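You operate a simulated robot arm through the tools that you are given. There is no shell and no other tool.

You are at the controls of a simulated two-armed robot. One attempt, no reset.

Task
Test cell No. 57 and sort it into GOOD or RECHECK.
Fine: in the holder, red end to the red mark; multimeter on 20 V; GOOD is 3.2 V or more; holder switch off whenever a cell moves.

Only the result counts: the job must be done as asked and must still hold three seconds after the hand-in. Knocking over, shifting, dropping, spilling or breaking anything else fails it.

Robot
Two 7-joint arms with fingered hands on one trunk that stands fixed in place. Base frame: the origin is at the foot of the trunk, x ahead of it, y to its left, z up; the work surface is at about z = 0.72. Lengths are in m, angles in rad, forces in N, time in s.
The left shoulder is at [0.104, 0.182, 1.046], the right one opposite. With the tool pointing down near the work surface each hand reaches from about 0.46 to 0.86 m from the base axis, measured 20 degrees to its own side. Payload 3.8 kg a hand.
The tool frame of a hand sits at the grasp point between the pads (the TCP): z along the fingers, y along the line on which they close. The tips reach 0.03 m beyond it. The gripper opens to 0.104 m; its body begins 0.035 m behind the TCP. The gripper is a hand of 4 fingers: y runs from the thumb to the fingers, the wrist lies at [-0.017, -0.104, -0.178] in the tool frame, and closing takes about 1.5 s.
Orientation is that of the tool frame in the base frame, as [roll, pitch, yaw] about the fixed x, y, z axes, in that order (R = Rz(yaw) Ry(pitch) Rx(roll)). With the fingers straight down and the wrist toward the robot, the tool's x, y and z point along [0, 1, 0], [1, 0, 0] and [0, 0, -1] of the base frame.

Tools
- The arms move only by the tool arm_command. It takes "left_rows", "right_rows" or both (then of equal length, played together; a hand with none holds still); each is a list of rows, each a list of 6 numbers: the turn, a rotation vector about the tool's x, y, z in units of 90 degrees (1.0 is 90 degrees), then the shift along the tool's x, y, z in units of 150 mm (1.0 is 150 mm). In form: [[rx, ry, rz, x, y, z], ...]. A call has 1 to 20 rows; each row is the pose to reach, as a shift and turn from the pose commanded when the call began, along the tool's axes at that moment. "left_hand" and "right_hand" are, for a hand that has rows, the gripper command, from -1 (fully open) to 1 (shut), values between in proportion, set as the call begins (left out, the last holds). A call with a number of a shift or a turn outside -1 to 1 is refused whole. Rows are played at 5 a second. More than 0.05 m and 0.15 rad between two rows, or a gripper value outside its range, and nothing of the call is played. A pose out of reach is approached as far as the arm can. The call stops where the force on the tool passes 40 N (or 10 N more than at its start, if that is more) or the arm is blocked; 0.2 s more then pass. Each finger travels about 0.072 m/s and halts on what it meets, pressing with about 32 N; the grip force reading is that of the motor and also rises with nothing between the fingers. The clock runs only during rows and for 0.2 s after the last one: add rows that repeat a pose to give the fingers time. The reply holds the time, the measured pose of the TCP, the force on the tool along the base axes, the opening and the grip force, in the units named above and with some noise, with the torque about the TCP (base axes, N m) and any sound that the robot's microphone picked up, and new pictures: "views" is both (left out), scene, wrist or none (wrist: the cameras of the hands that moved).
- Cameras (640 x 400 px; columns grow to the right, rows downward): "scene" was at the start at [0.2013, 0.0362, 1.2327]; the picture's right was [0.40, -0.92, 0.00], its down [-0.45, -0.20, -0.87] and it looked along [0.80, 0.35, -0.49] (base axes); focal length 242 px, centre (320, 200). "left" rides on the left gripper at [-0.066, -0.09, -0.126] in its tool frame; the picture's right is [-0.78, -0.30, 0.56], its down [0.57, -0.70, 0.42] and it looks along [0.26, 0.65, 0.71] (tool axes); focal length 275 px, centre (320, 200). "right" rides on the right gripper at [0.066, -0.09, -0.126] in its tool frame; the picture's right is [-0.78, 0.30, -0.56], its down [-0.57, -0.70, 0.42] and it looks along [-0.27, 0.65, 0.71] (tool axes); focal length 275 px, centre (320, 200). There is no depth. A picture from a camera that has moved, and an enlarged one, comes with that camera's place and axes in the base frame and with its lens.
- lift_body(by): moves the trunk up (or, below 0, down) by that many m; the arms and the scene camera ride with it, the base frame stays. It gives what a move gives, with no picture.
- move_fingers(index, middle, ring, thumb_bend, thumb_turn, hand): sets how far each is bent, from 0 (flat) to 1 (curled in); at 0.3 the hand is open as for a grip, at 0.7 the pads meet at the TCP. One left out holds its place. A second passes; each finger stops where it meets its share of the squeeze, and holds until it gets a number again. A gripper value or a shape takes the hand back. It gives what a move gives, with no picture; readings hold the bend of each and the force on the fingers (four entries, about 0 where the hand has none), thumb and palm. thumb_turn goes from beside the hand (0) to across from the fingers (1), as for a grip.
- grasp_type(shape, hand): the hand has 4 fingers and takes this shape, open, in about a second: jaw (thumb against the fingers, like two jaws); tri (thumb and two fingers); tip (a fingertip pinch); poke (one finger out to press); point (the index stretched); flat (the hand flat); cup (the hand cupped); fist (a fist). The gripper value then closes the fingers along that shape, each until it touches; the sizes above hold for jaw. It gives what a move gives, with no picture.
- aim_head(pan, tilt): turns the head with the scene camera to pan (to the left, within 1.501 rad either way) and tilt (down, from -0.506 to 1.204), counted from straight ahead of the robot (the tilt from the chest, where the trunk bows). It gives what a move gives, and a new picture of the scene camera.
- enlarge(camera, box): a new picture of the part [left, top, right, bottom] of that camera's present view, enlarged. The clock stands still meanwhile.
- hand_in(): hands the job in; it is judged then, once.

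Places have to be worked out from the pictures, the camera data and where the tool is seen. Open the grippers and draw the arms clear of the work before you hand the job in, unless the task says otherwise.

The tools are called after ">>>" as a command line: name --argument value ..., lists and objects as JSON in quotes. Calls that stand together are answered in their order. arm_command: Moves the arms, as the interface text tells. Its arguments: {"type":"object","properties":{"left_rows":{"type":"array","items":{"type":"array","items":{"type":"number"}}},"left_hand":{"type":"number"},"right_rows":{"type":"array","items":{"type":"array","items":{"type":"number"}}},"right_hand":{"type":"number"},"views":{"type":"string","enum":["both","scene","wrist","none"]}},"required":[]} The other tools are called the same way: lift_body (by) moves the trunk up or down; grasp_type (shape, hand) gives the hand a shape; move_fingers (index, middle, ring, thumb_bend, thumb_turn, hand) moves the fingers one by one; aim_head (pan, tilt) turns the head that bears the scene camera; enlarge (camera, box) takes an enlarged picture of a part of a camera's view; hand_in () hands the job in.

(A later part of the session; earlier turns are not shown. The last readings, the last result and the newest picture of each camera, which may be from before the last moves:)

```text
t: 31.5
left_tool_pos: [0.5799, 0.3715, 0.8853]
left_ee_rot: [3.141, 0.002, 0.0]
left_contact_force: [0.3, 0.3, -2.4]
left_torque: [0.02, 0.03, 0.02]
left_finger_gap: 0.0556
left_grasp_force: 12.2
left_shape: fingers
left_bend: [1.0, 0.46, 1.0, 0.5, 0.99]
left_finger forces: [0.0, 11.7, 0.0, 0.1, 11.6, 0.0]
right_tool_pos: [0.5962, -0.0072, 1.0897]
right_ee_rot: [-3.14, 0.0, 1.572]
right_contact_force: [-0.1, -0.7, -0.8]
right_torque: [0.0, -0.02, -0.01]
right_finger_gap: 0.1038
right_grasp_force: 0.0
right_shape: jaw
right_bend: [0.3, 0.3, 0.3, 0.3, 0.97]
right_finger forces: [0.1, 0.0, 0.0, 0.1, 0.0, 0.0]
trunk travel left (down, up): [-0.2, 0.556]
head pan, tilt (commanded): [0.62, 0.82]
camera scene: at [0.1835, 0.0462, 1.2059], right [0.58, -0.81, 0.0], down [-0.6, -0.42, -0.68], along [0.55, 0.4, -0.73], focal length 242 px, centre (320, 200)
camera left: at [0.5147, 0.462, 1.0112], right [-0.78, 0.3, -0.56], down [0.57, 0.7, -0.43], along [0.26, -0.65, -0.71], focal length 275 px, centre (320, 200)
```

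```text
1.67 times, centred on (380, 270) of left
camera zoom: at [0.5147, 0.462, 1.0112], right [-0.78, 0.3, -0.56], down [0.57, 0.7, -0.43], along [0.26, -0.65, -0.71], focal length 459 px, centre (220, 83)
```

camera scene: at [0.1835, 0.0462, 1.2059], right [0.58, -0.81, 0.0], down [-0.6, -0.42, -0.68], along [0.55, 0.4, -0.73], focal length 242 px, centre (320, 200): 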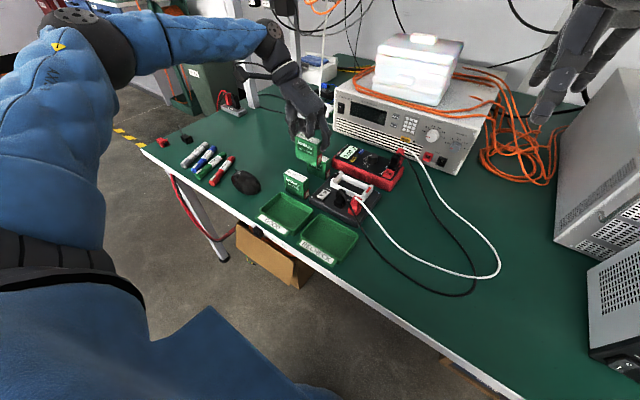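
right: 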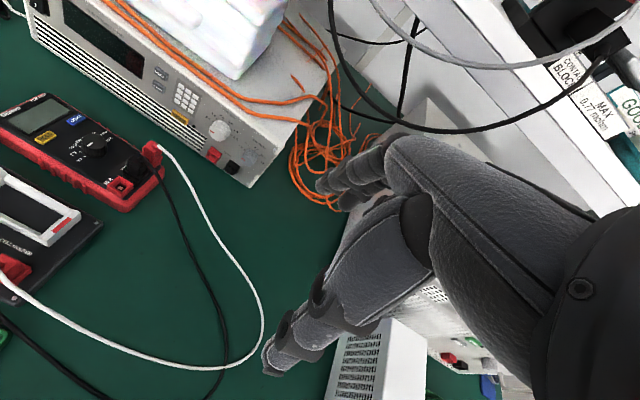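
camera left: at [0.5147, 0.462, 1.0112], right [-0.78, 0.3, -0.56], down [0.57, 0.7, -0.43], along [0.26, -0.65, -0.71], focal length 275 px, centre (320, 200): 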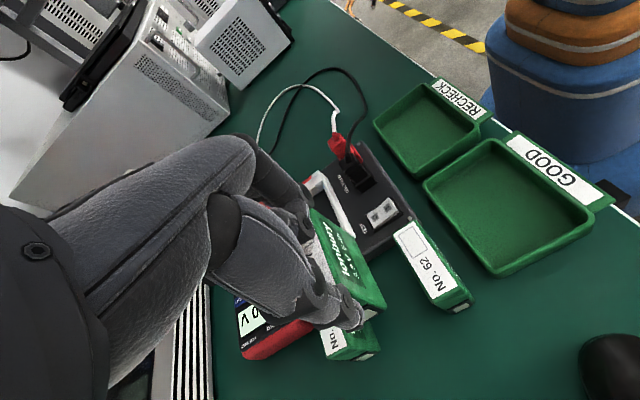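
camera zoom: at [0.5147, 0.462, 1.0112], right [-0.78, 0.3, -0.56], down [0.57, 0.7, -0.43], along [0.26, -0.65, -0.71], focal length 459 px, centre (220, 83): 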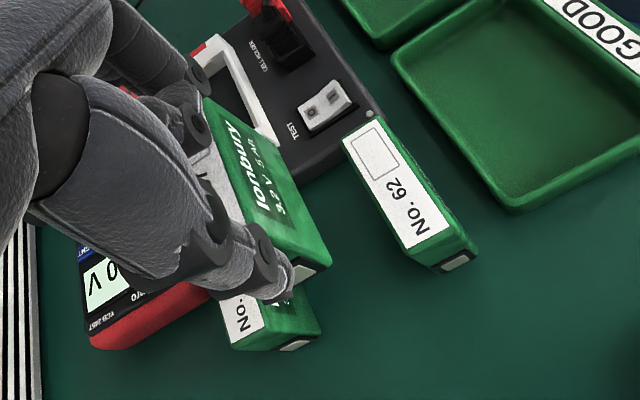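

The cell is lifted. I enlarge further to measure its tilt/yaw in the grip before inserting.

>>> enlarge --camera "scene" --box '[290, 125, 340, 170]'

>>> enlarge --camera "left" --box '[320, 190, 420, 330]'

```text
8.89 times, centred on (315, 148) of scene
camera zoom: at [0.1835, 0.0462, 1.2059], right [0.58, -0.81, 0.0], down [-0.6, -0.42, -0.68], along [0.55, 0.4, -0.73], focal length 2156 px, centre (364, 667)
```

zoom: 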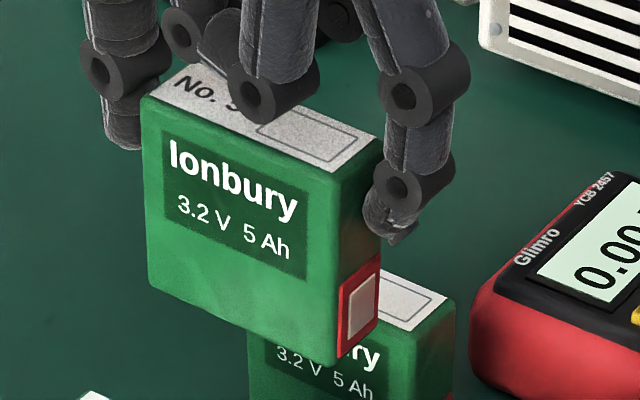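

```text
2.86 times, centred on (370, 260) of left
camera zoom: at [0.5147, 0.462, 1.0112], right [-0.78, 0.3, -0.56], down [0.57, 0.7, -0.43], along [0.26, -0.65, -0.71], focal length 786 px, centre (177, 29)
```

zoom: 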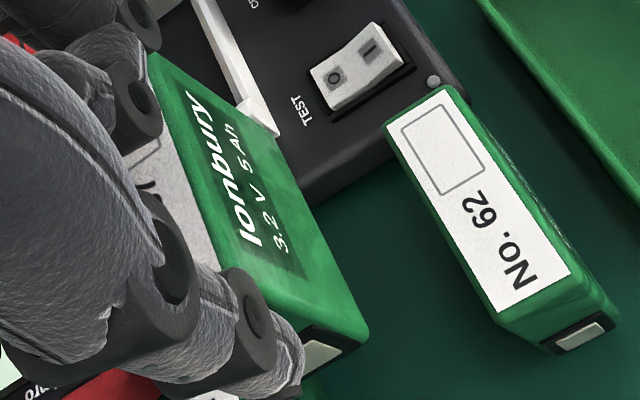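

I need a more exact look at the held cell's edges.

>>> enlarge --camera "left" --box '[350, 200, 400, 250]'

>>> enlarge --camera "left" --box '[370, 260, 420, 330]'

>>> enlarge --camera "scene" --box '[298, 130, 328, 170]'

```text
8.00 times, centred on (375, 225) of left
camera zoom: at [0.5147, 0.462, 1.0112], right [-0.78, 0.3, -0.56], down [0.57, 0.7, -0.43], along [0.26, -0.65, -0.71], focal length 2202 px, centre (-120, 0)
```

zoom: 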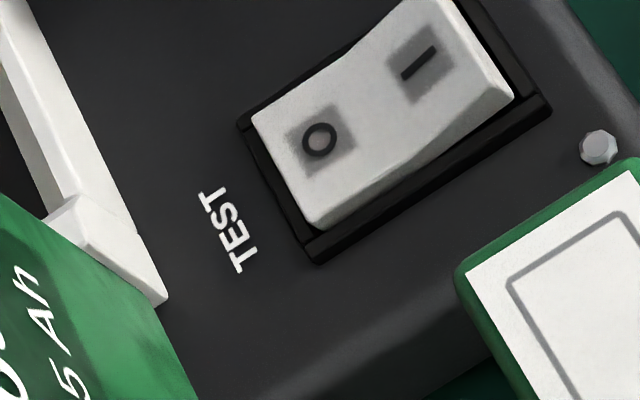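

```text
5.71 times, centred on (395, 295) of left
camera zoom: at [0.5147, 0.462, 1.0112], right [-0.78, 0.3, -0.56], down [0.57, 0.7, -0.43], along [0.26, -0.65, -0.71], focal length 1573 px, centre (-109, -343)
```

zoom: 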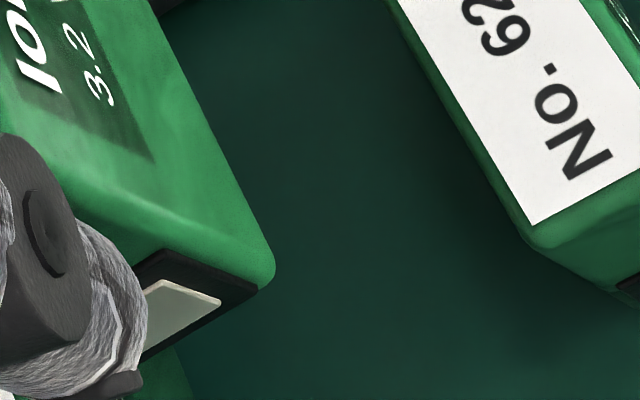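

```text
10.00 times, centred on (313, 150) of scene
camera zoom: at [0.1835, 0.0462, 1.2059], right [0.58, -0.81, 0.0], down [-0.6, -0.42, -0.68], along [0.55, 0.4, -0.73], focal length 2425 px, centre (390, 700)
```

zoom: 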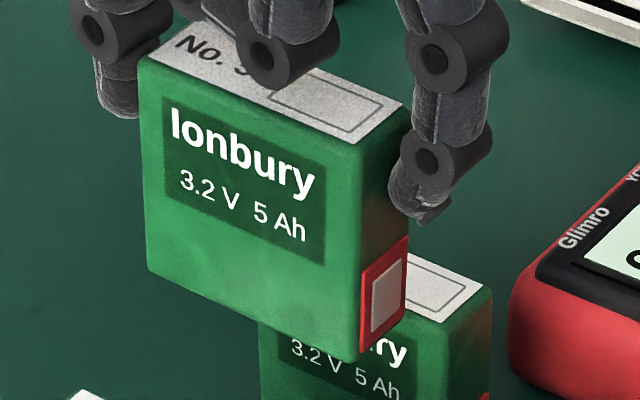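

The held cell is close to level and unyawed. To know the cradle's inner geometry I enlarge the other cameras' views of it.

>>> enlarge --camera "right" --box '[0, 150, 110, 270]'

>>> enlarge --camera "scene" --box '[325, 165, 385, 205]'

```text
3.33 times, centred on (55, 210) of right
camera zoom: at [0.5057, 0.0584, 1.2138], right [0.3, -0.78, 0.56], down [-0.7, -0.57, -0.42], along [0.65, -0.27, -0.71], focal length 918 px, centre (1203, 167)
```

zoom: 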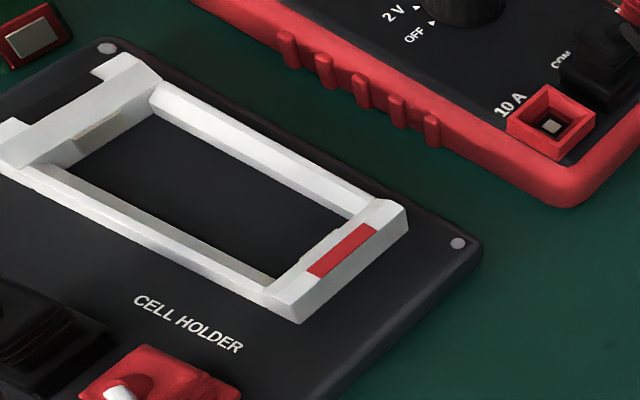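

```text
10.00 times, centred on (355, 185) of scene
camera zoom: at [0.1835, 0.0462, 1.2059], right [0.58, -0.81, 0.0], down [-0.6, -0.42, -0.68], along [0.55, 0.4, -0.73], focal length 2425 px, centre (-30, 350)
```

zoom: 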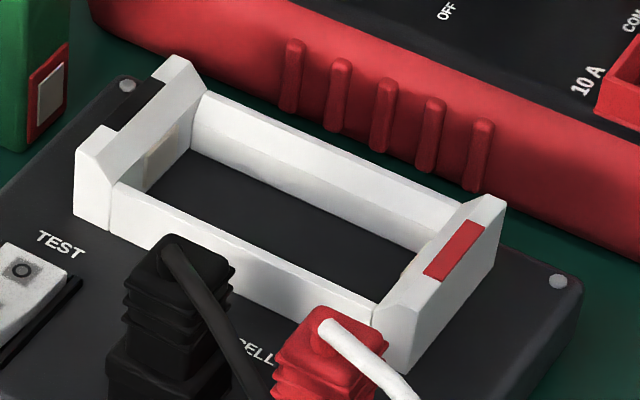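

The cradle cavity spans roughly x 0.600–0.631, y 0.2075–0.2905 with lead-in slopes, so the cell should be lowered at (0.6155, 0.249). I move there at the present height, slowly.

>>> arm_command --left_rows '[[0, 0, 0, 0.02, 0.08, 0], [0, 0, 0, 0.048, 0.19, 0], [0, 0, 0, 0.078, 0.31, 0], [0, 0, 0, 0.108, 0.43, 0], [0, 0, 0, 0.138, 0.55, 0], [0, 0, 0, 0.168, 0.665, 0], [0, 0, 0, 0.192, 0.76, 0], [0, 0, 0, 0.204, 0.807, 0], [0, 0, 0, 0.204, 0.807, 0]]' --views "both"

>>> enlarge --camera "scene" --box '[310, 130, 390, 205]'

>>> enlarge --camera "left" --box '[280, 180, 440, 360]'

>>> enlarge --camera "right" --box '[0, 100, 140, 270]'

```text
t: 33.5
left_tool_pos: [0.6089, 0.2513, 0.8852]
left_ee_rot: [-3.141, 0.0, 0.001]
left_contact_force: [0.6, -0.6, -1.8]
left_torque: [0.04, 0.0, 0.01]
left_finger_gap: 0.0559
left_grasp_force: 11.9
left_shape: fingers
left_bend: [1.0, 0.46, 1.0, 0.5, 0.99]
left_finger forces: [0.0, 11.8, 0.0, 0.0, 11.7, 0.0]
right_tool_pos: [0.5975, -0.0074, 1.0887]
right_ee_rot: [-3.139, 0.0, 1.572]
right_contact_force: [-0.2, -0.5, 1.8]
right_torque: [0.01, 0.01, -0.03]
right_finger_gap: 0.104
right_grasp_force: 0.1
right_shape: jaw
right_bend: [0.3, 0.3, 0.3, 0.3, 0.97]
right_finger forces: [0.0, 0.1, 0.0, 0.0, 0.0, 0.0]
trunk travel left (down, up): [-0.2, 0.556]
head pan, tilt (commanded): [0.62, 0.82]
camera scene: at [0.1834, 0.0461, 1.206], right [0.58, -0.81, 0.0], down [-0.6, -0.42, -0.68], along [0.55, 0.4, -0.73], focal length 242 px, centre (320, 200)
camera left: at [0.544, 0.3413, 1.0114], right [-0.78, 0.3, -0.56], down [0.57, 0.7, -0.42], along [0.26, -0.65, -0.71], focal length 275 px, centre (320, 200)
```

scene: 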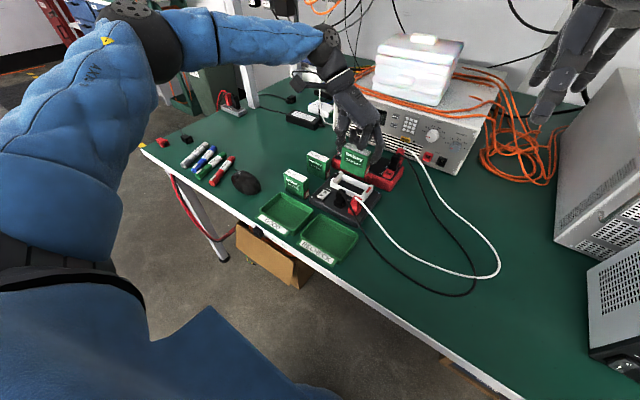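
left: 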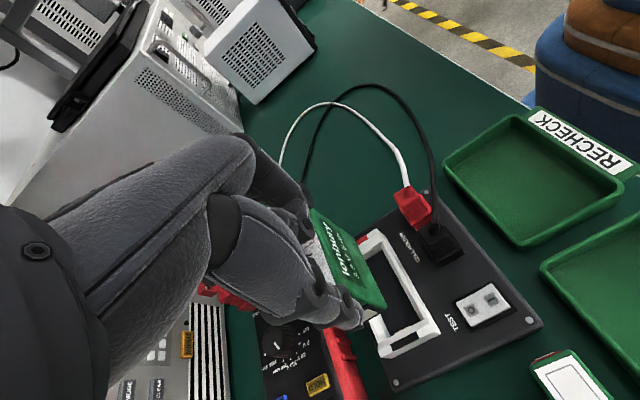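

```text
5.33 times, centred on (350, 168) of scene
camera zoom: at [0.1834, 0.0461, 1.206], right [0.58, -0.81, 0.0], down [-0.6, -0.42, -0.68], along [0.55, 0.4, -0.73], focal length 1293 px, centre (160, 373)
```

zoom: 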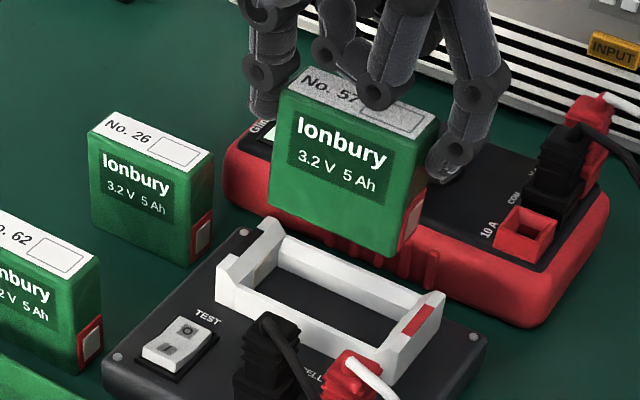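

```text
2.22 times, centred on (360, 270) of left
camera zoom: at [0.544, 0.3413, 1.0114], right [-0.78, 0.3, -0.56], down [0.57, 0.7, -0.42], along [0.26, -0.65, -0.71], focal length 612 px, centre (231, 44)
```

zoom: 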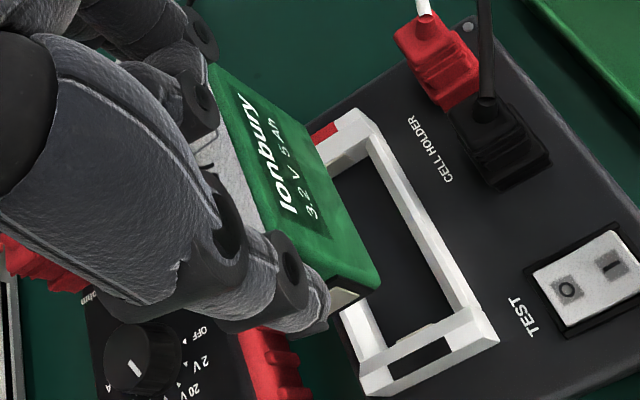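

```text
2.35 times, centred on (70, 185) of right
camera zoom: at [0.5055, 0.0582, 1.214], right [0.3, -0.78, 0.56], down [-0.7, -0.57, -0.42], along [0.65, -0.27, -0.71], focal length 648 px, centre (908, 235)
```

zoom: 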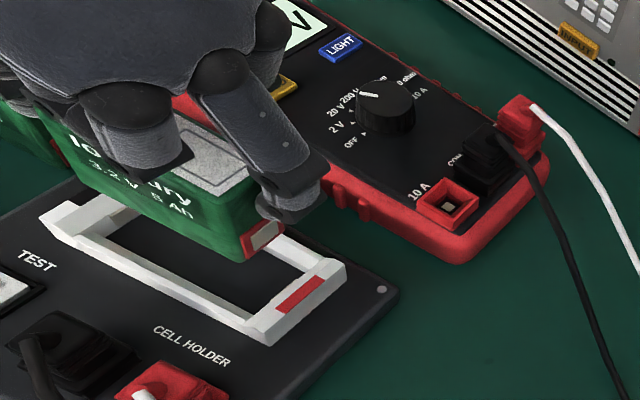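

The cell is over the cradle; averaging the three cameras, it needs about +2.5 mm in x and none in y. I apply that and lower 45 mm so it just enters the lead-in, then check.

>>> arm_command --left_rows '[[0, 0, 0, 0.0167, 0, 0.0], [0, 0, 0, 0.0167, 0, 0.08], [0, 0, 0, 0.0167, 0, 0.16], [0, 0, 0, 0.0167, 0, 0.23], [0, 0, 0, 0.0167, 0, 0.28], [0, 0, 0, 0.0167, 0, 0.28]]' --views "both"

>>> enlarge --camera "scene" --box '[320, 140, 380, 205]'

>>> enlarge --camera "left" --box '[300, 200, 420, 360]'

>>> enlarge --camera "right" --box '[0, 140, 110, 270]'

```text
t: 34.9
left_tool_pos: [0.6115, 0.2498, 0.8425]
left_ee_rot: [3.141, 0.0, -0.001]
left_contact_force: [-0.4, -0.2, -2.6]
left_torque: [0.02, 0.02, -0.01]
left_finger_gap: 0.0557
left_grasp_force: 11.8
left_shape: fingers
left_bend: [1.0, 0.46, 1.0, 0.5, 0.99]
left_finger forces: [0.0, 11.7, 0.1, 0.0, 11.6, 0.0]
right_tool_pos: [0.5967, -0.0079, 1.0886]
right_ee_rot: [-3.139, -0.001, 1.571]
right_contact_force: [0.2, 0.1, 0.9]
right_torque: [0.02, 0.0, 0.0]
right_finger_gap: 0.1037
right_grasp_force: 0.0
right_shape: jaw
right_bend: [0.3, 0.3, 0.3, 0.3, 0.97]
right_finger forces: [0.1, 0.0, 0.0, 0.0, 0.0, 0.0]
trunk travel left (down, up): [-0.2, 0.556]
head pan, tilt (commanded): [0.62, 0.82]
camera scene: at [0.1833, 0.0461, 1.206], right [0.58, -0.81, 0.0], down [-0.6, -0.42, -0.68], along [0.56, 0.4, -0.73], focal length 242 px, centre (320, 200)
camera left: at [0.5463, 0.3405, 0.969], right [-0.78, 0.3, -0.56], down [0.57, 0.7, -0.42], along [0.26, -0.65, -0.71], focal length 275 px, centre (320, 200)
```

scene: 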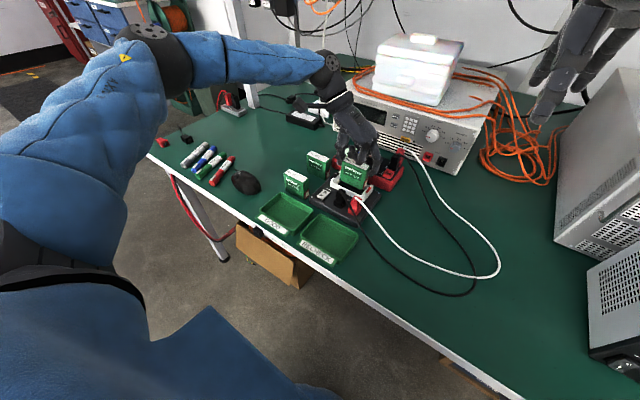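
left: 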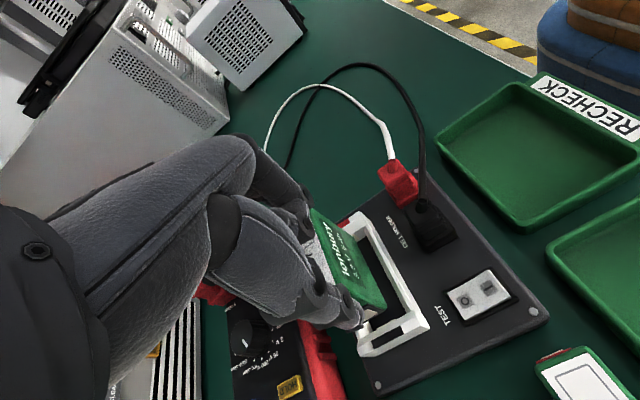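

```text
6.15 times, centred on (350, 172) of scene
camera zoom: at [0.1833, 0.0461, 1.206], right [0.58, -0.81, 0.0], down [-0.6, -0.42, -0.68], along [0.56, 0.4, -0.73], focal length 1492 px, centre (135, 369)
```

zoom: 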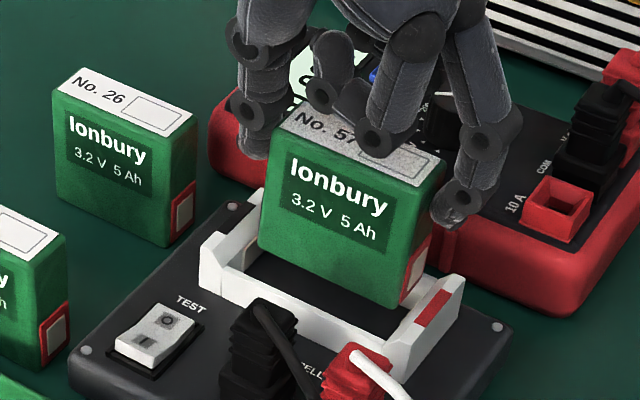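

```text
2.50 times, centred on (360, 280) of left
camera zoom: at [0.5463, 0.3405, 0.969], right [-0.78, 0.3, -0.56], down [0.57, 0.7, -0.42], along [0.26, -0.65, -0.71], focal length 688 px, centre (220, 0)
```

zoom: 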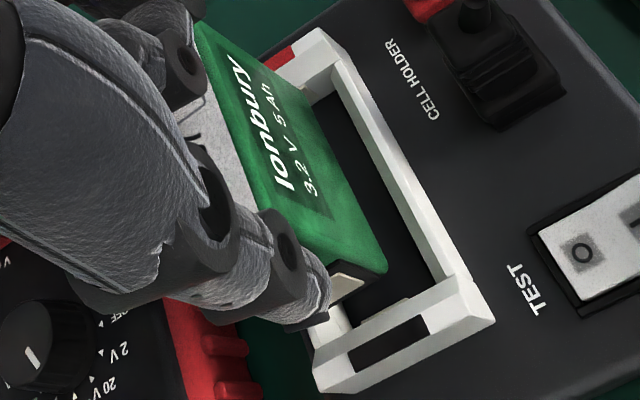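

```text
3.08 times, centred on (55, 205) of right
camera zoom: at [0.5054, 0.0582, 1.214], right [0.3, -0.78, 0.56], down [-0.7, -0.57, -0.42], along [0.65, -0.27, -0.71], focal length 847 px, centre (1135, 185)
```

zoom: 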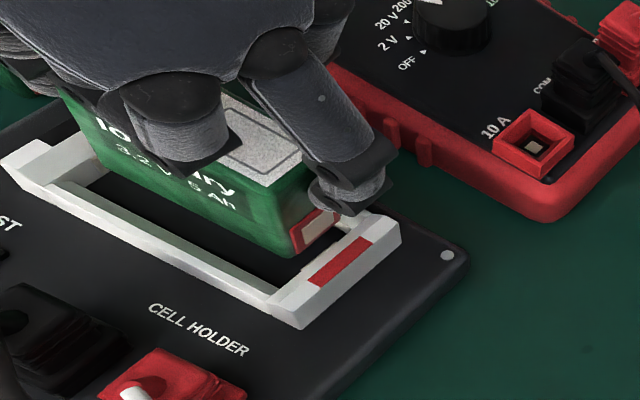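

The cell is centred over the cavity in all views. I lower the remaining ~23 mm in small steps, watching for contact force.

>>> arm_command --left_rows '[[0, 0, 0, 0, 0, 0.04], [0, 0, 0, 0, 0, 0.08], [0, 0, 0, 0, 0, 0.11], [0, 0, 0, 0, 0, 0.135], [0, 0, 0, 0, 0, 0.15], [0, 0, 0, 0, 0, 0.15]]' --views "none"

>>> enlarge --camera "scene" --box '[320, 140, 380, 205]'

>>> enlarge --camera "left" --box '[300, 200, 420, 360]'

>>> enlarge --camera "right" --box '[0, 140, 110, 270]'

```text
t: 36.3
left_tool_pos: [0.6117, 0.2509, 0.8217]
left_ee_rot: [-3.141, -0.001, -0.001]
left_contact_force: [-2.1, 3.0, 7.4]
left_torque: [-0.19, 0.04, -0.03]
left_finger_gap: 0.0556
left_grasp_force: 13.7
left_shape: fingers
left_bend: [1.0, 0.46, 1.0, 0.5, 0.99]
left_finger forces: [0.1, 11.6, 0.1, 0.0, 14.4, 0.0]
right_tool_pos: [0.5942, -0.0074, 1.0886]
right_ee_rot: [3.142, -0.001, 1.571]
right_contact_force: [0.1, -0.8, 0.1]
right_torque: [0.01, 0.01, 0.05]
right_finger_gap: 0.1038
right_grasp_force: 0.1
right_shape: jaw
right_bend: [0.3, 0.3, 0.3, 0.3, 0.97]
right_finger forces: [0.0, 0.1, 0.0, 0.1, 0.0, 0.0]
trunk travel left (down, up): [-0.2, 0.556]
head pan, tilt (commanded): [0.62, 0.82]
```

```text
6.15 times, centred on (350, 172) of scene
camera zoom: at [0.1822, 0.0461, 1.2063], right [0.58, -0.81, 0.0], down [-0.6, -0.42, -0.68], along [0.56, 0.4, -0.73], focal length 1492 px, centre (135, 369)
```

zoom: 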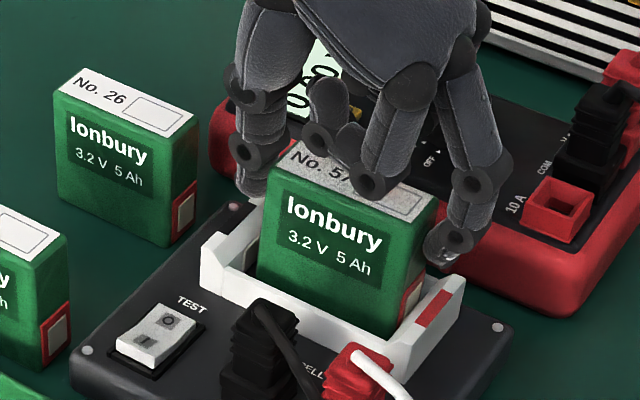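

```text
2.50 times, centred on (360, 280) of left
camera zoom: at [0.5458, 0.3406, 0.9484], right [-0.77, 0.3, -0.56], down [0.57, 0.7, -0.42], along [0.27, -0.65, -0.71], focal length 688 px, centre (220, 0)
```

zoom: 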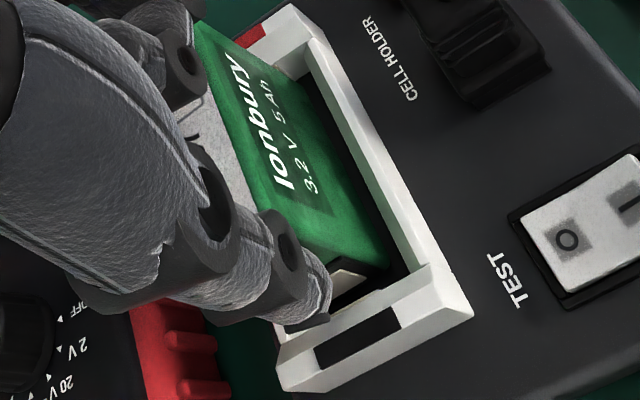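

```text
3.08 times, centred on (55, 205) of right
camera zoom: at [0.5043, 0.0582, 1.2147], right [0.3, -0.78, 0.56], down [-0.7, -0.57, -0.42], along [0.65, -0.26, -0.71], focal length 847 px, centre (1135, 185)
```

zoom: 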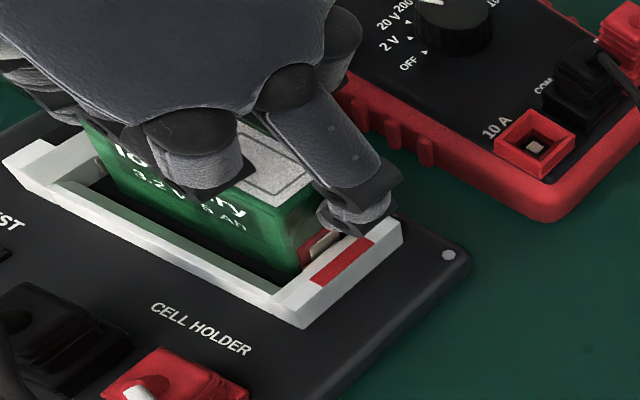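

The cell has touched the holder floor (≈10 N up) and sits between the walls, red end at the red mark. I release by opening middle and thumb together.

>>> move_fingers --hand "left" --middle 0.38 --thumb_bend 0.38

>>> enlarge --camera "scene" --box '[320, 140, 380, 205]'

>>> enlarge --camera "left" --box '[300, 200, 420, 360]'

>>> enlarge --camera "right" --box '[0, 140, 110, 270]'

```text
t: 37.3
left_tool_pos: [0.6121, 0.2504, 0.8206]
left_ee_rot: [-3.141, 0.0, 0.0]
left_contact_force: [0.7, 0.1, -0.1]
left_torque: [0.01, 0.04, 0.01]
left_finger_gap: 0.0607
left_grasp_force: 0.1
left_shape: fingers
left_bend: [1.0, 0.38, 1.0, 0.38, 0.98]
left_finger forces: [0.1, 0.0, 0.0, 0.0, 0.0, 0.1]
right_tool_pos: [0.5955, -0.0083, 1.0884]
right_ee_rot: [-3.141, 0.001, 1.57]
right_contact_force: [-0.7, 0.1, 0.8]
right_torque: [0.01, -0.03, -0.03]
right_finger_gap: 0.1036
right_grasp_force: 0.0
right_shape: jaw
right_bend: [0.3, 0.3, 0.3, 0.3, 0.97]
right_finger forces: [0.1, 0.0, 0.1, 0.1, 0.0, 0.0]
trunk travel left (down, up): [-0.2, 0.556]
head pan, tilt (commanded): [0.62, 0.82]
```

```text
6.15 times, centred on (350, 172) of scene
camera zoom: at [0.1832, 0.046, 1.206], right [0.58, -0.81, 0.0], down [-0.6, -0.42, -0.68], along [0.56, 0.4, -0.73], focal length 1492 px, centre (135, 369)
```

zoom: 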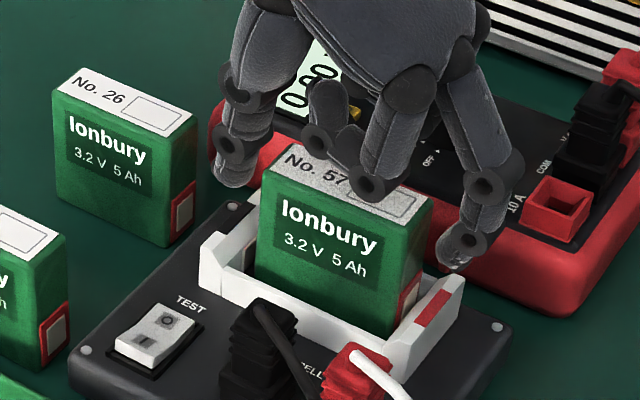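

```text
2.50 times, centred on (360, 280) of left
camera zoom: at [0.5465, 0.3404, 0.9471], right [-0.78, 0.3, -0.56], down [0.57, 0.7, -0.42], along [0.26, -0.65, -0.71], focal length 688 px, centre (220, 0)
```

zoom: 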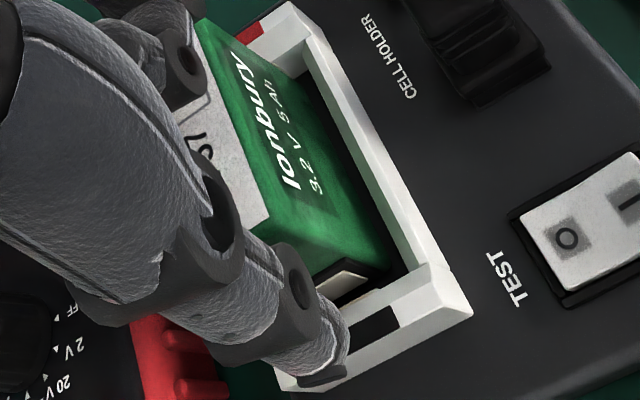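

```text
3.08 times, centred on (55, 205) of right
camera zoom: at [0.5053, 0.0581, 1.214], right [0.3, -0.78, 0.56], down [-0.7, -0.57, -0.42], along [0.65, -0.27, -0.71], focal length 847 px, centre (1135, 185)
```

zoom: 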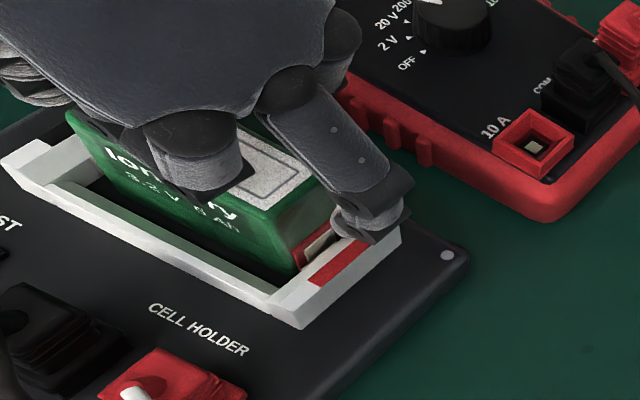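

The cell stands in the holder, released. I lift the hand straight up 0.12 m, clear of the cell.

>>> arm_command --left_rows '[[0, 0, 0, 0, 0, -0.1], [0, 0, 0, 0, 0, -0.3], [0, 0, 0, 0, 0, -0.55], [0, 0, 0, 0, 0, -0.8], [0, 0, 0, 0, 0, -0.8]]' --views "both"

>>> enlarge --camera "scene" --box '[320, 140, 380, 205]'

>>> enlarge --camera "left" --box '[300, 180, 460, 340]'

>>> enlarge --camera "right" --box '[0, 140, 110, 270]'

```text
t: 38.5
left_tool_pos: [0.6135, 0.2516, 0.9397]
left_ee_rot: [3.142, 0.002, -0.001]
left_contact_force: [0.0, -0.2, -0.1]
left_torque: [-0.01, 0.02, 0.0]
left_finger_gap: 0.0604
left_grasp_force: 0.0
left_shape: fingers
left_bend: [1.0, 0.38, 1.0, 0.38, 0.98]
left_finger forces: [0.0, 0.1, 0.0, 0.0, 0.1, 0.0]
right_tool_pos: [0.5972, -0.0074, 1.0893]
right_ee_rot: [-3.139, -0.001, 1.57]
right_contact_force: [0.6, -1.0, -0.3]
right_torque: [0.02, 0.02, 0.01]
right_finger_gap: 0.1039
right_grasp_force: 0.0
right_shape: jaw
right_bend: [0.3, 0.3, 0.3, 0.3, 0.97]
right_finger forces: [0.0, 0.0, 0.0, 0.0, 0.1, 0.0]
trunk travel left (down, up): [-0.2, 0.556]
head pan, tilt (commanded): [0.62, 0.82]
camera scene: at [0.1834, 0.0461, 1.206], right [0.58, -0.81, 0.0], down [-0.6, -0.42, -0.68], along [0.55, 0.4, -0.73], focal length 242 px, centre (320, 200)
camera left: at [0.548, 0.3404, 1.0664], right [-0.78, 0.3, -0.56], down [0.57, 0.7, -0.42], along [0.26, -0.65, -0.71], focal length 275 px, centre (320, 200)
```

scene: 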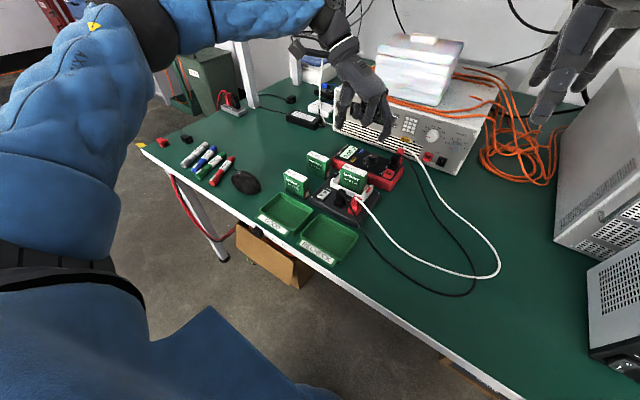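
left: 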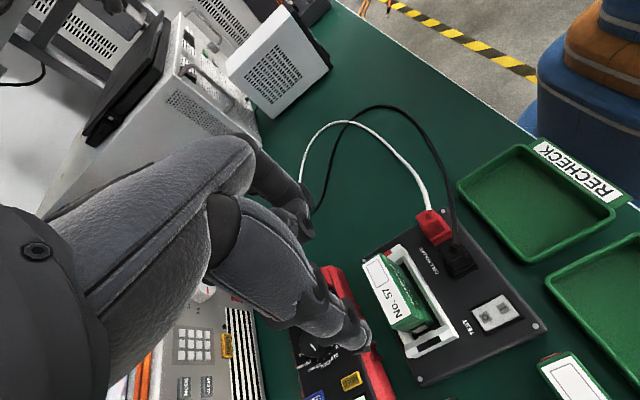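

```text
6.15 times, centred on (350, 172) of scene
camera zoom: at [0.1834, 0.0461, 1.206], right [0.58, -0.81, 0.0], down [-0.6, -0.42, -0.68], along [0.55, 0.4, -0.73], focal length 1492 px, centre (135, 369)
```

zoom: 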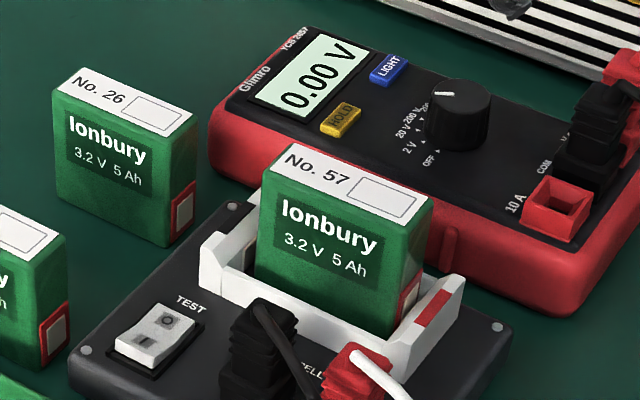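

```text
2.50 times, centred on (380, 260) of left
camera zoom: at [0.548, 0.3404, 1.0664], right [-0.78, 0.3, -0.56], down [0.57, 0.7, -0.42], along [0.26, -0.65, -0.71], focal length 688 px, centre (170, 50)
```

zoom: 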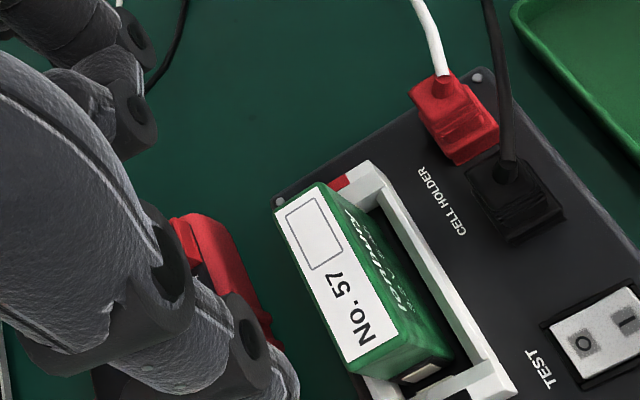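

```text
3.08 times, centred on (55, 205) of right
camera zoom: at [0.5055, 0.0583, 1.2139], right [0.3, -0.78, 0.56], down [-0.7, -0.57, -0.42], along [0.65, -0.27, -0.71], focal length 847 px, centre (1135, 185)
```

zoom: 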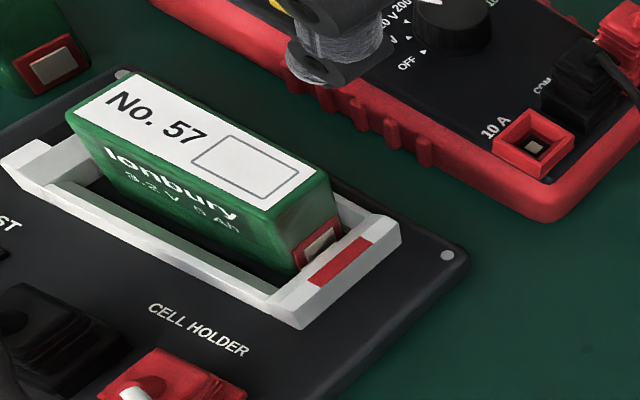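

Cell 57 is seated upright in the cradle, red end at the red mark. Now I swing the left hand back to yaw 90° near the robot, so I can shape a poking finger for the switch.

>>> arm_command --left_rows '[[0, 0, -0.09, -0.085, -0.067, -0.01], [0, 0, -0.18, -0.17, -0.133, -0.02], [0, 0, -0.27, -0.255, -0.2, -0.03], [0, 0, -0.36, -0.34, -0.267, -0.04], [0, 0, -0.45, -0.425, -0.333, -0.05], [0, 0, -0.54, -0.51, -0.4, -0.06], [0, 0, -0.63, -0.595, -0.467, -0.067], [0, 0, -0.72, -0.68, -0.533, -0.067], [0, 0, -0.81, -0.765, -0.6, -0.067], [0, 0, -0.9, -0.85, -0.667, -0.067], [0, 0, -0.99, -0.933, -0.733, -0.067], [0, 0, -0.99, -0.933, -0.733, -0.067]]' --views "none"

>>> grasp_type --hand "left" --shape "poke"

>>> enlarge --camera "left" --box '[0, 0, 640, 400]'

>>> enlarge --camera "scene" --box '[200, 20, 400, 200]'

```text
t: 41.1
left_tool_pos: [0.4718, 0.3618, 0.9517]
left_ee_rot: [3.142, 0.0, 1.557]
left_contact_force: [-0.8, 0.3, 0.7]
left_torque: [0.0, -0.02, 0.02]
left_finger_gap: 0.0606
left_grasp_force: 0.2
left_shape: fingers
left_bend: [1.0, 0.38, 1.0, 0.38, 0.98]
left_finger forces: [0.0, 0.1, 0.0, 0.1, 0.0, 0.0]
right_tool_pos: [0.5947, -0.0079, 1.0887]
right_ee_rot: [-3.139, 0.0, 1.571]
right_contact_force: [0.7, 0.6, -0.3]
right_torque: [0.0, -0.02, -0.01]
right_finger_gap: 0.1038
right_grasp_force: 0.0
right_shape: jaw
right_bend: [0.3, 0.3, 0.3, 0.3, 0.97]
right_finger forces: [0.0, 0.1, 0.0, 0.0, 0.1, 0.0]
trunk travel left (down, up): [-0.2, 0.556]
head pan, tilt (commanded): [0.62, 0.82]
```

```text
t: 42.0
left_tool_pos: [0.4714, 0.3608, 0.9515]
left_ee_rot: [-3.141, 0.001, 1.555]
left_contact_force: [0.7, -0.1, 0.5]
left_torque: [0.0, 0.01, -0.03]
left_finger_gap: 0.0
left_grasp_force: 0.1
left_shape: poke
left_bend: [0.8, 0.7, 0.99, 0.86, 1.0]
left_finger forces: [0.0, 0.1, 0.0, 0.1, 0.0, 0.1]
right_tool_pos: [0.5963, -0.0084, 1.0881]
right_ee_rot: [3.141, 0.001, 1.571]
right_contact_force: [-0.1, -0.9, -0.3]
right_torque: [0.0, -0.01, -0.01]
right_finger_gap: 0.1037
right_grasp_force: 0.1
right_shape: jaw
right_bend: [0.3, 0.3, 0.3, 0.3, 0.97]
right_finger forces: [0.0, 0.0, 0.1, 0.0, 0.1, 0.1]
trunk travel left (down, up): [-0.2, 0.556]
head pan, tilt (commanded): [0.62, 0.82]
```

```text
1.00 times, centred on (320, 200) of left (not enlarged: the box is as wide or as high as the picture)
camera zoom: at [0.3817, 0.2967, 1.0779], right [-0.31, -0.77, -0.56], down [-0.69, 0.58, -0.42], along [0.65, 0.25, -0.71], focal length 275 px, centre (320, 200)
```

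zoom: 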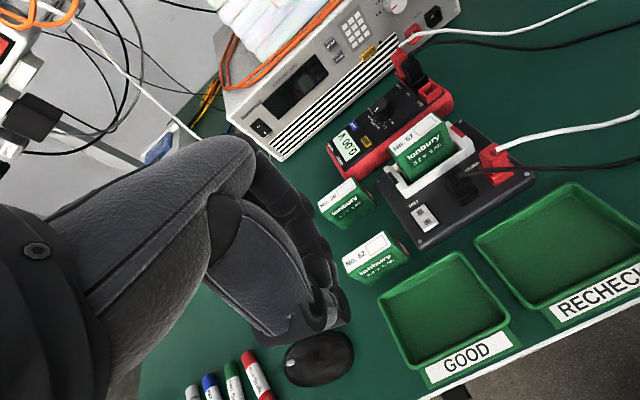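

```text
2.22 times, centred on (300, 110) of scene
camera zoom: at [0.1831, 0.046, 1.2061], right [0.58, -0.81, 0.0], down [-0.6, -0.42, -0.68], along [0.56, 0.4, -0.73], focal length 539 px, centre (364, 400)
```

zoom: 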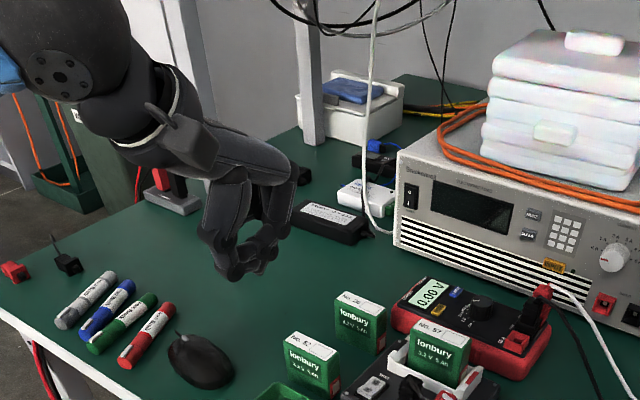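

The poke shape has formed; I enlarge to see which finger points and where its tip is.

>>> enlarge --camera "scene" --box '[255, 70, 345, 140]'

>>> enlarge --camera "left" --box '[200, 140, 400, 360]'

```text
5.71 times, centred on (300, 105) of scene
camera zoom: at [0.1831, 0.046, 1.2061], right [0.58, -0.81, 0.0], down [-0.6, -0.42, -0.68], along [0.56, 0.4, -0.73], focal length 1386 px, centre (434, 743)
```

zoom: 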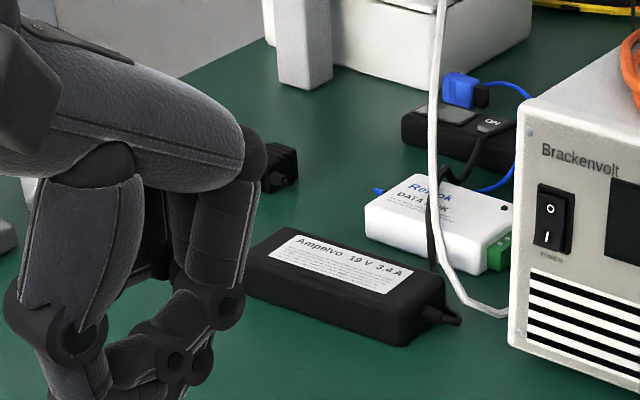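

```text
1.82 times, centred on (300, 250) of left
camera zoom: at [0.3817, 0.2967, 1.0779], right [-0.31, -0.77, -0.56], down [-0.69, 0.58, -0.42], along [0.65, 0.25, -0.71], focal length 500 px, centre (356, 109)
```

zoom: 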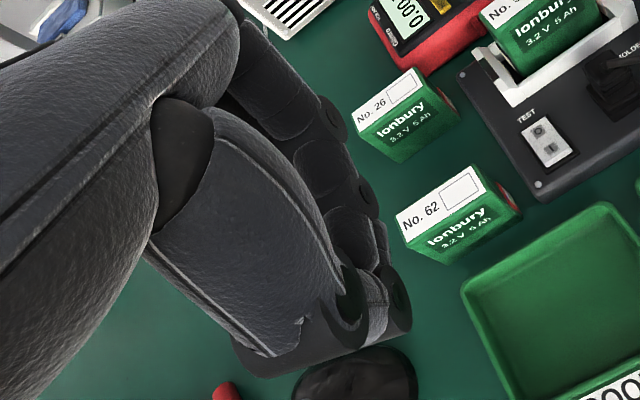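

Poke's finger isn't usefully extended here. I'll instead make a stylus by pinching middle and thumb tip-to-tip with index and ring curled.

>>> move_fingers --hand "left" --index 1.0 --ring 1.0 --middle 0.45 --thumb_bend 0.4 --thumb_turn 1.0

>>> move_fingers --hand "left" --middle 0.72 --thumb_bend 0.72

>>> enlarge --camera "scene" --box '[255, 90, 345, 160]'

>>> enlarge --camera "left" --box '[200, 140, 400, 360]'

```text
t: 43.0
left_tool_pos: [0.4715, 0.3611, 0.9509]
left_ee_rot: [3.141, -0.001, 1.554]
left_contact_force: [-0.1, -0.2, -0.6]
left_torque: [-0.01, -0.01, 0.02]
left_finger_gap: 0.0592
left_grasp_force: 0.0
left_shape: fingers
left_bend: [1.0, 0.45, 1.0, 0.4, 0.99]
left_finger forces: [0.0, 0.0, 0.0, 0.0, 0.0, 0.1]
right_tool_pos: [0.5972, -0.0075, 1.088]
right_ee_rot: [3.141, 0.001, 1.571]
right_contact_force: [1.0, -0.4, -0.3]
right_torque: [0.01, -0.05, 0.01]
right_finger_gap: 0.1039
right_grasp_force: 0.1
right_shape: jaw
right_bend: [0.3, 0.3, 0.3, 0.3, 0.97]
right_finger forces: [0.1, 0.1, 0.0, 0.0, 0.0, 0.0]
trunk travel left (down, up): [-0.2, 0.556]
head pan, tilt (commanded): [0.62, 0.82]
```

```text
t: 44.0
left_tool_pos: [0.4718, 0.3625, 0.9524]
left_ee_rot: [3.141, 0.0, 1.555]
left_contact_force: [-0.3, -0.2, -0.2]
left_torque: [0.0, -0.02, 0.0]
left_finger_gap: 0.0436
left_grasp_force: 0.0
left_shape: fingers
left_bend: [1.0, 0.72, 1.0, 0.72, 1.0]
left_finger forces: [0.0, 0.0, 0.1, 0.0, 0.1, 0.0]
right_tool_pos: [0.5965, -0.0073, 1.0889]
right_ee_rot: [3.142, 0.0, 1.571]
right_contact_force: [0.0, -0.7, 0.2]
right_torque: [0.01, 0.01, 0.02]
right_finger_gap: 0.1037
right_grasp_force: 0.0
right_shape: jaw
right_bend: [0.3, 0.3, 0.3, 0.3, 0.97]
right_finger forces: [0.0, 0.0, 0.0, 0.0, 0.0, 0.1]
trunk travel left (down, up): [-0.2, 0.556]
head pan, tilt (commanded): [0.62, 0.82]
```

```text
5.71 times, centred on (300, 125) of scene
camera zoom: at [0.1831, 0.046, 1.2061], right [0.58, -0.81, 0.0], down [-0.6, -0.42, -0.68], along [0.56, 0.4, -0.73], focal length 1386 px, centre (434, 629)
```

zoom: 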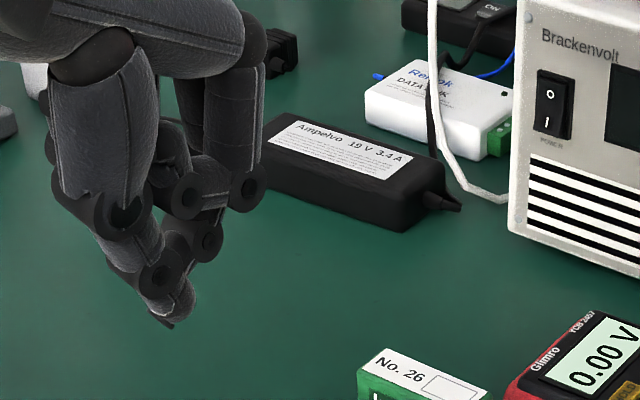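

```text
1.82 times, centred on (300, 250) of left
camera zoom: at [0.3817, 0.2967, 1.0779], right [-0.31, -0.77, -0.56], down [-0.69, 0.58, -0.42], along [0.65, 0.25, -0.71], focal length 500 px, centre (356, 109)
```

zoom: 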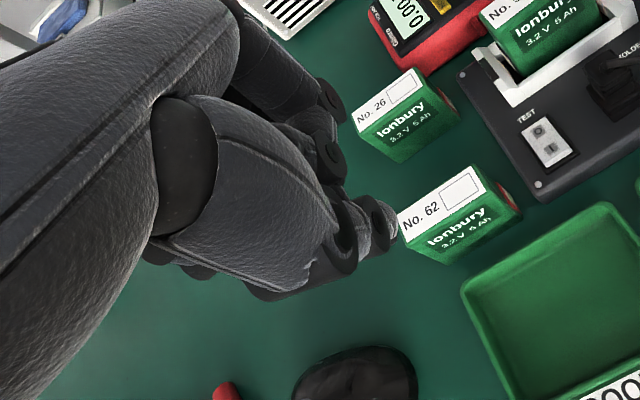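

The thumb tip leads and the knuckles would come close to the cell when pressing. I'll try the "point" shape (index stretched) here in free space and look at its direction.

>>> grasp_type --hand "left" --shape "point"

>>> enlarge --camera "scene" --box '[225, 60, 345, 160]'

>>> enlarge --camera "left" --box '[160, 80, 480, 280]'

```text
t: 44.9
left_tool_pos: [0.4722, 0.3618, 0.9521]
left_ee_rot: [-3.141, -0.001, 1.555]
left_contact_force: [0.5, 0.1, -0.2]
left_torque: [0.01, 0.04, 0.0]
left_finger_gap: 0.0958
left_grasp_force: 0.2
left_shape: point
left_bend: [0.2, 1.0, 1.0, 0.99, 0.87]
left_finger forces: [0.0, 0.0, 0.0, 0.1, 0.0, 0.1]
right_tool_pos: [0.5959, -0.0073, 1.0887]
right_ee_rot: [-3.142, -0.001, 1.569]
right_contact_force: [0.1, -0.3, -0.6]
right_torque: [-0.02, 0.04, -0.01]
right_finger_gap: 0.1037
right_grasp_force: 0.1
right_shape: jaw
right_bend: [0.3, 0.3, 0.3, 0.3, 0.97]
right_finger forces: [0.0, 0.0, 0.0, 0.1, 0.0, 0.0]
trunk travel left (down, up): [-0.2, 0.556]
head pan, tilt (commanded): [0.62, 0.82]
```

```text
4.00 times, centred on (285, 110) of scene
camera zoom: at [0.1831, 0.046, 1.2061], right [0.58, -0.81, 0.0], down [-0.6, -0.42, -0.68], along [0.56, 0.4, -0.73], focal length 970 px, centre (460, 560)
```

zoom: 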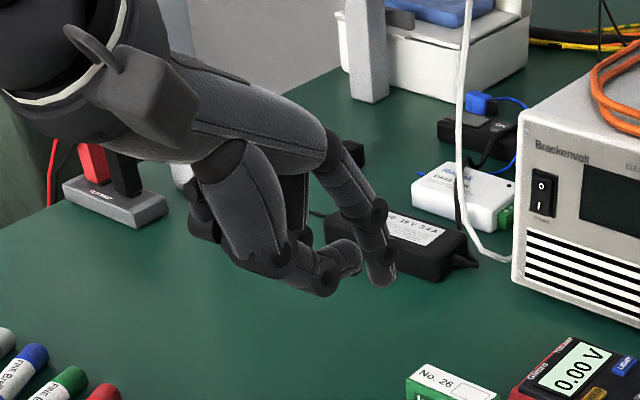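

```text
2.00 times, centred on (320, 180) of left
camera zoom: at [0.3817, 0.2967, 1.0779], right [-0.31, -0.77, -0.56], down [-0.69, 0.58, -0.42], along [0.65, 0.25, -0.71], focal length 551 px, centre (320, 240)
```

zoom: 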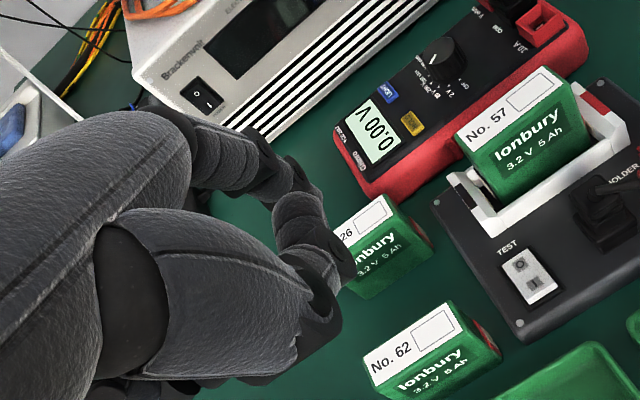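

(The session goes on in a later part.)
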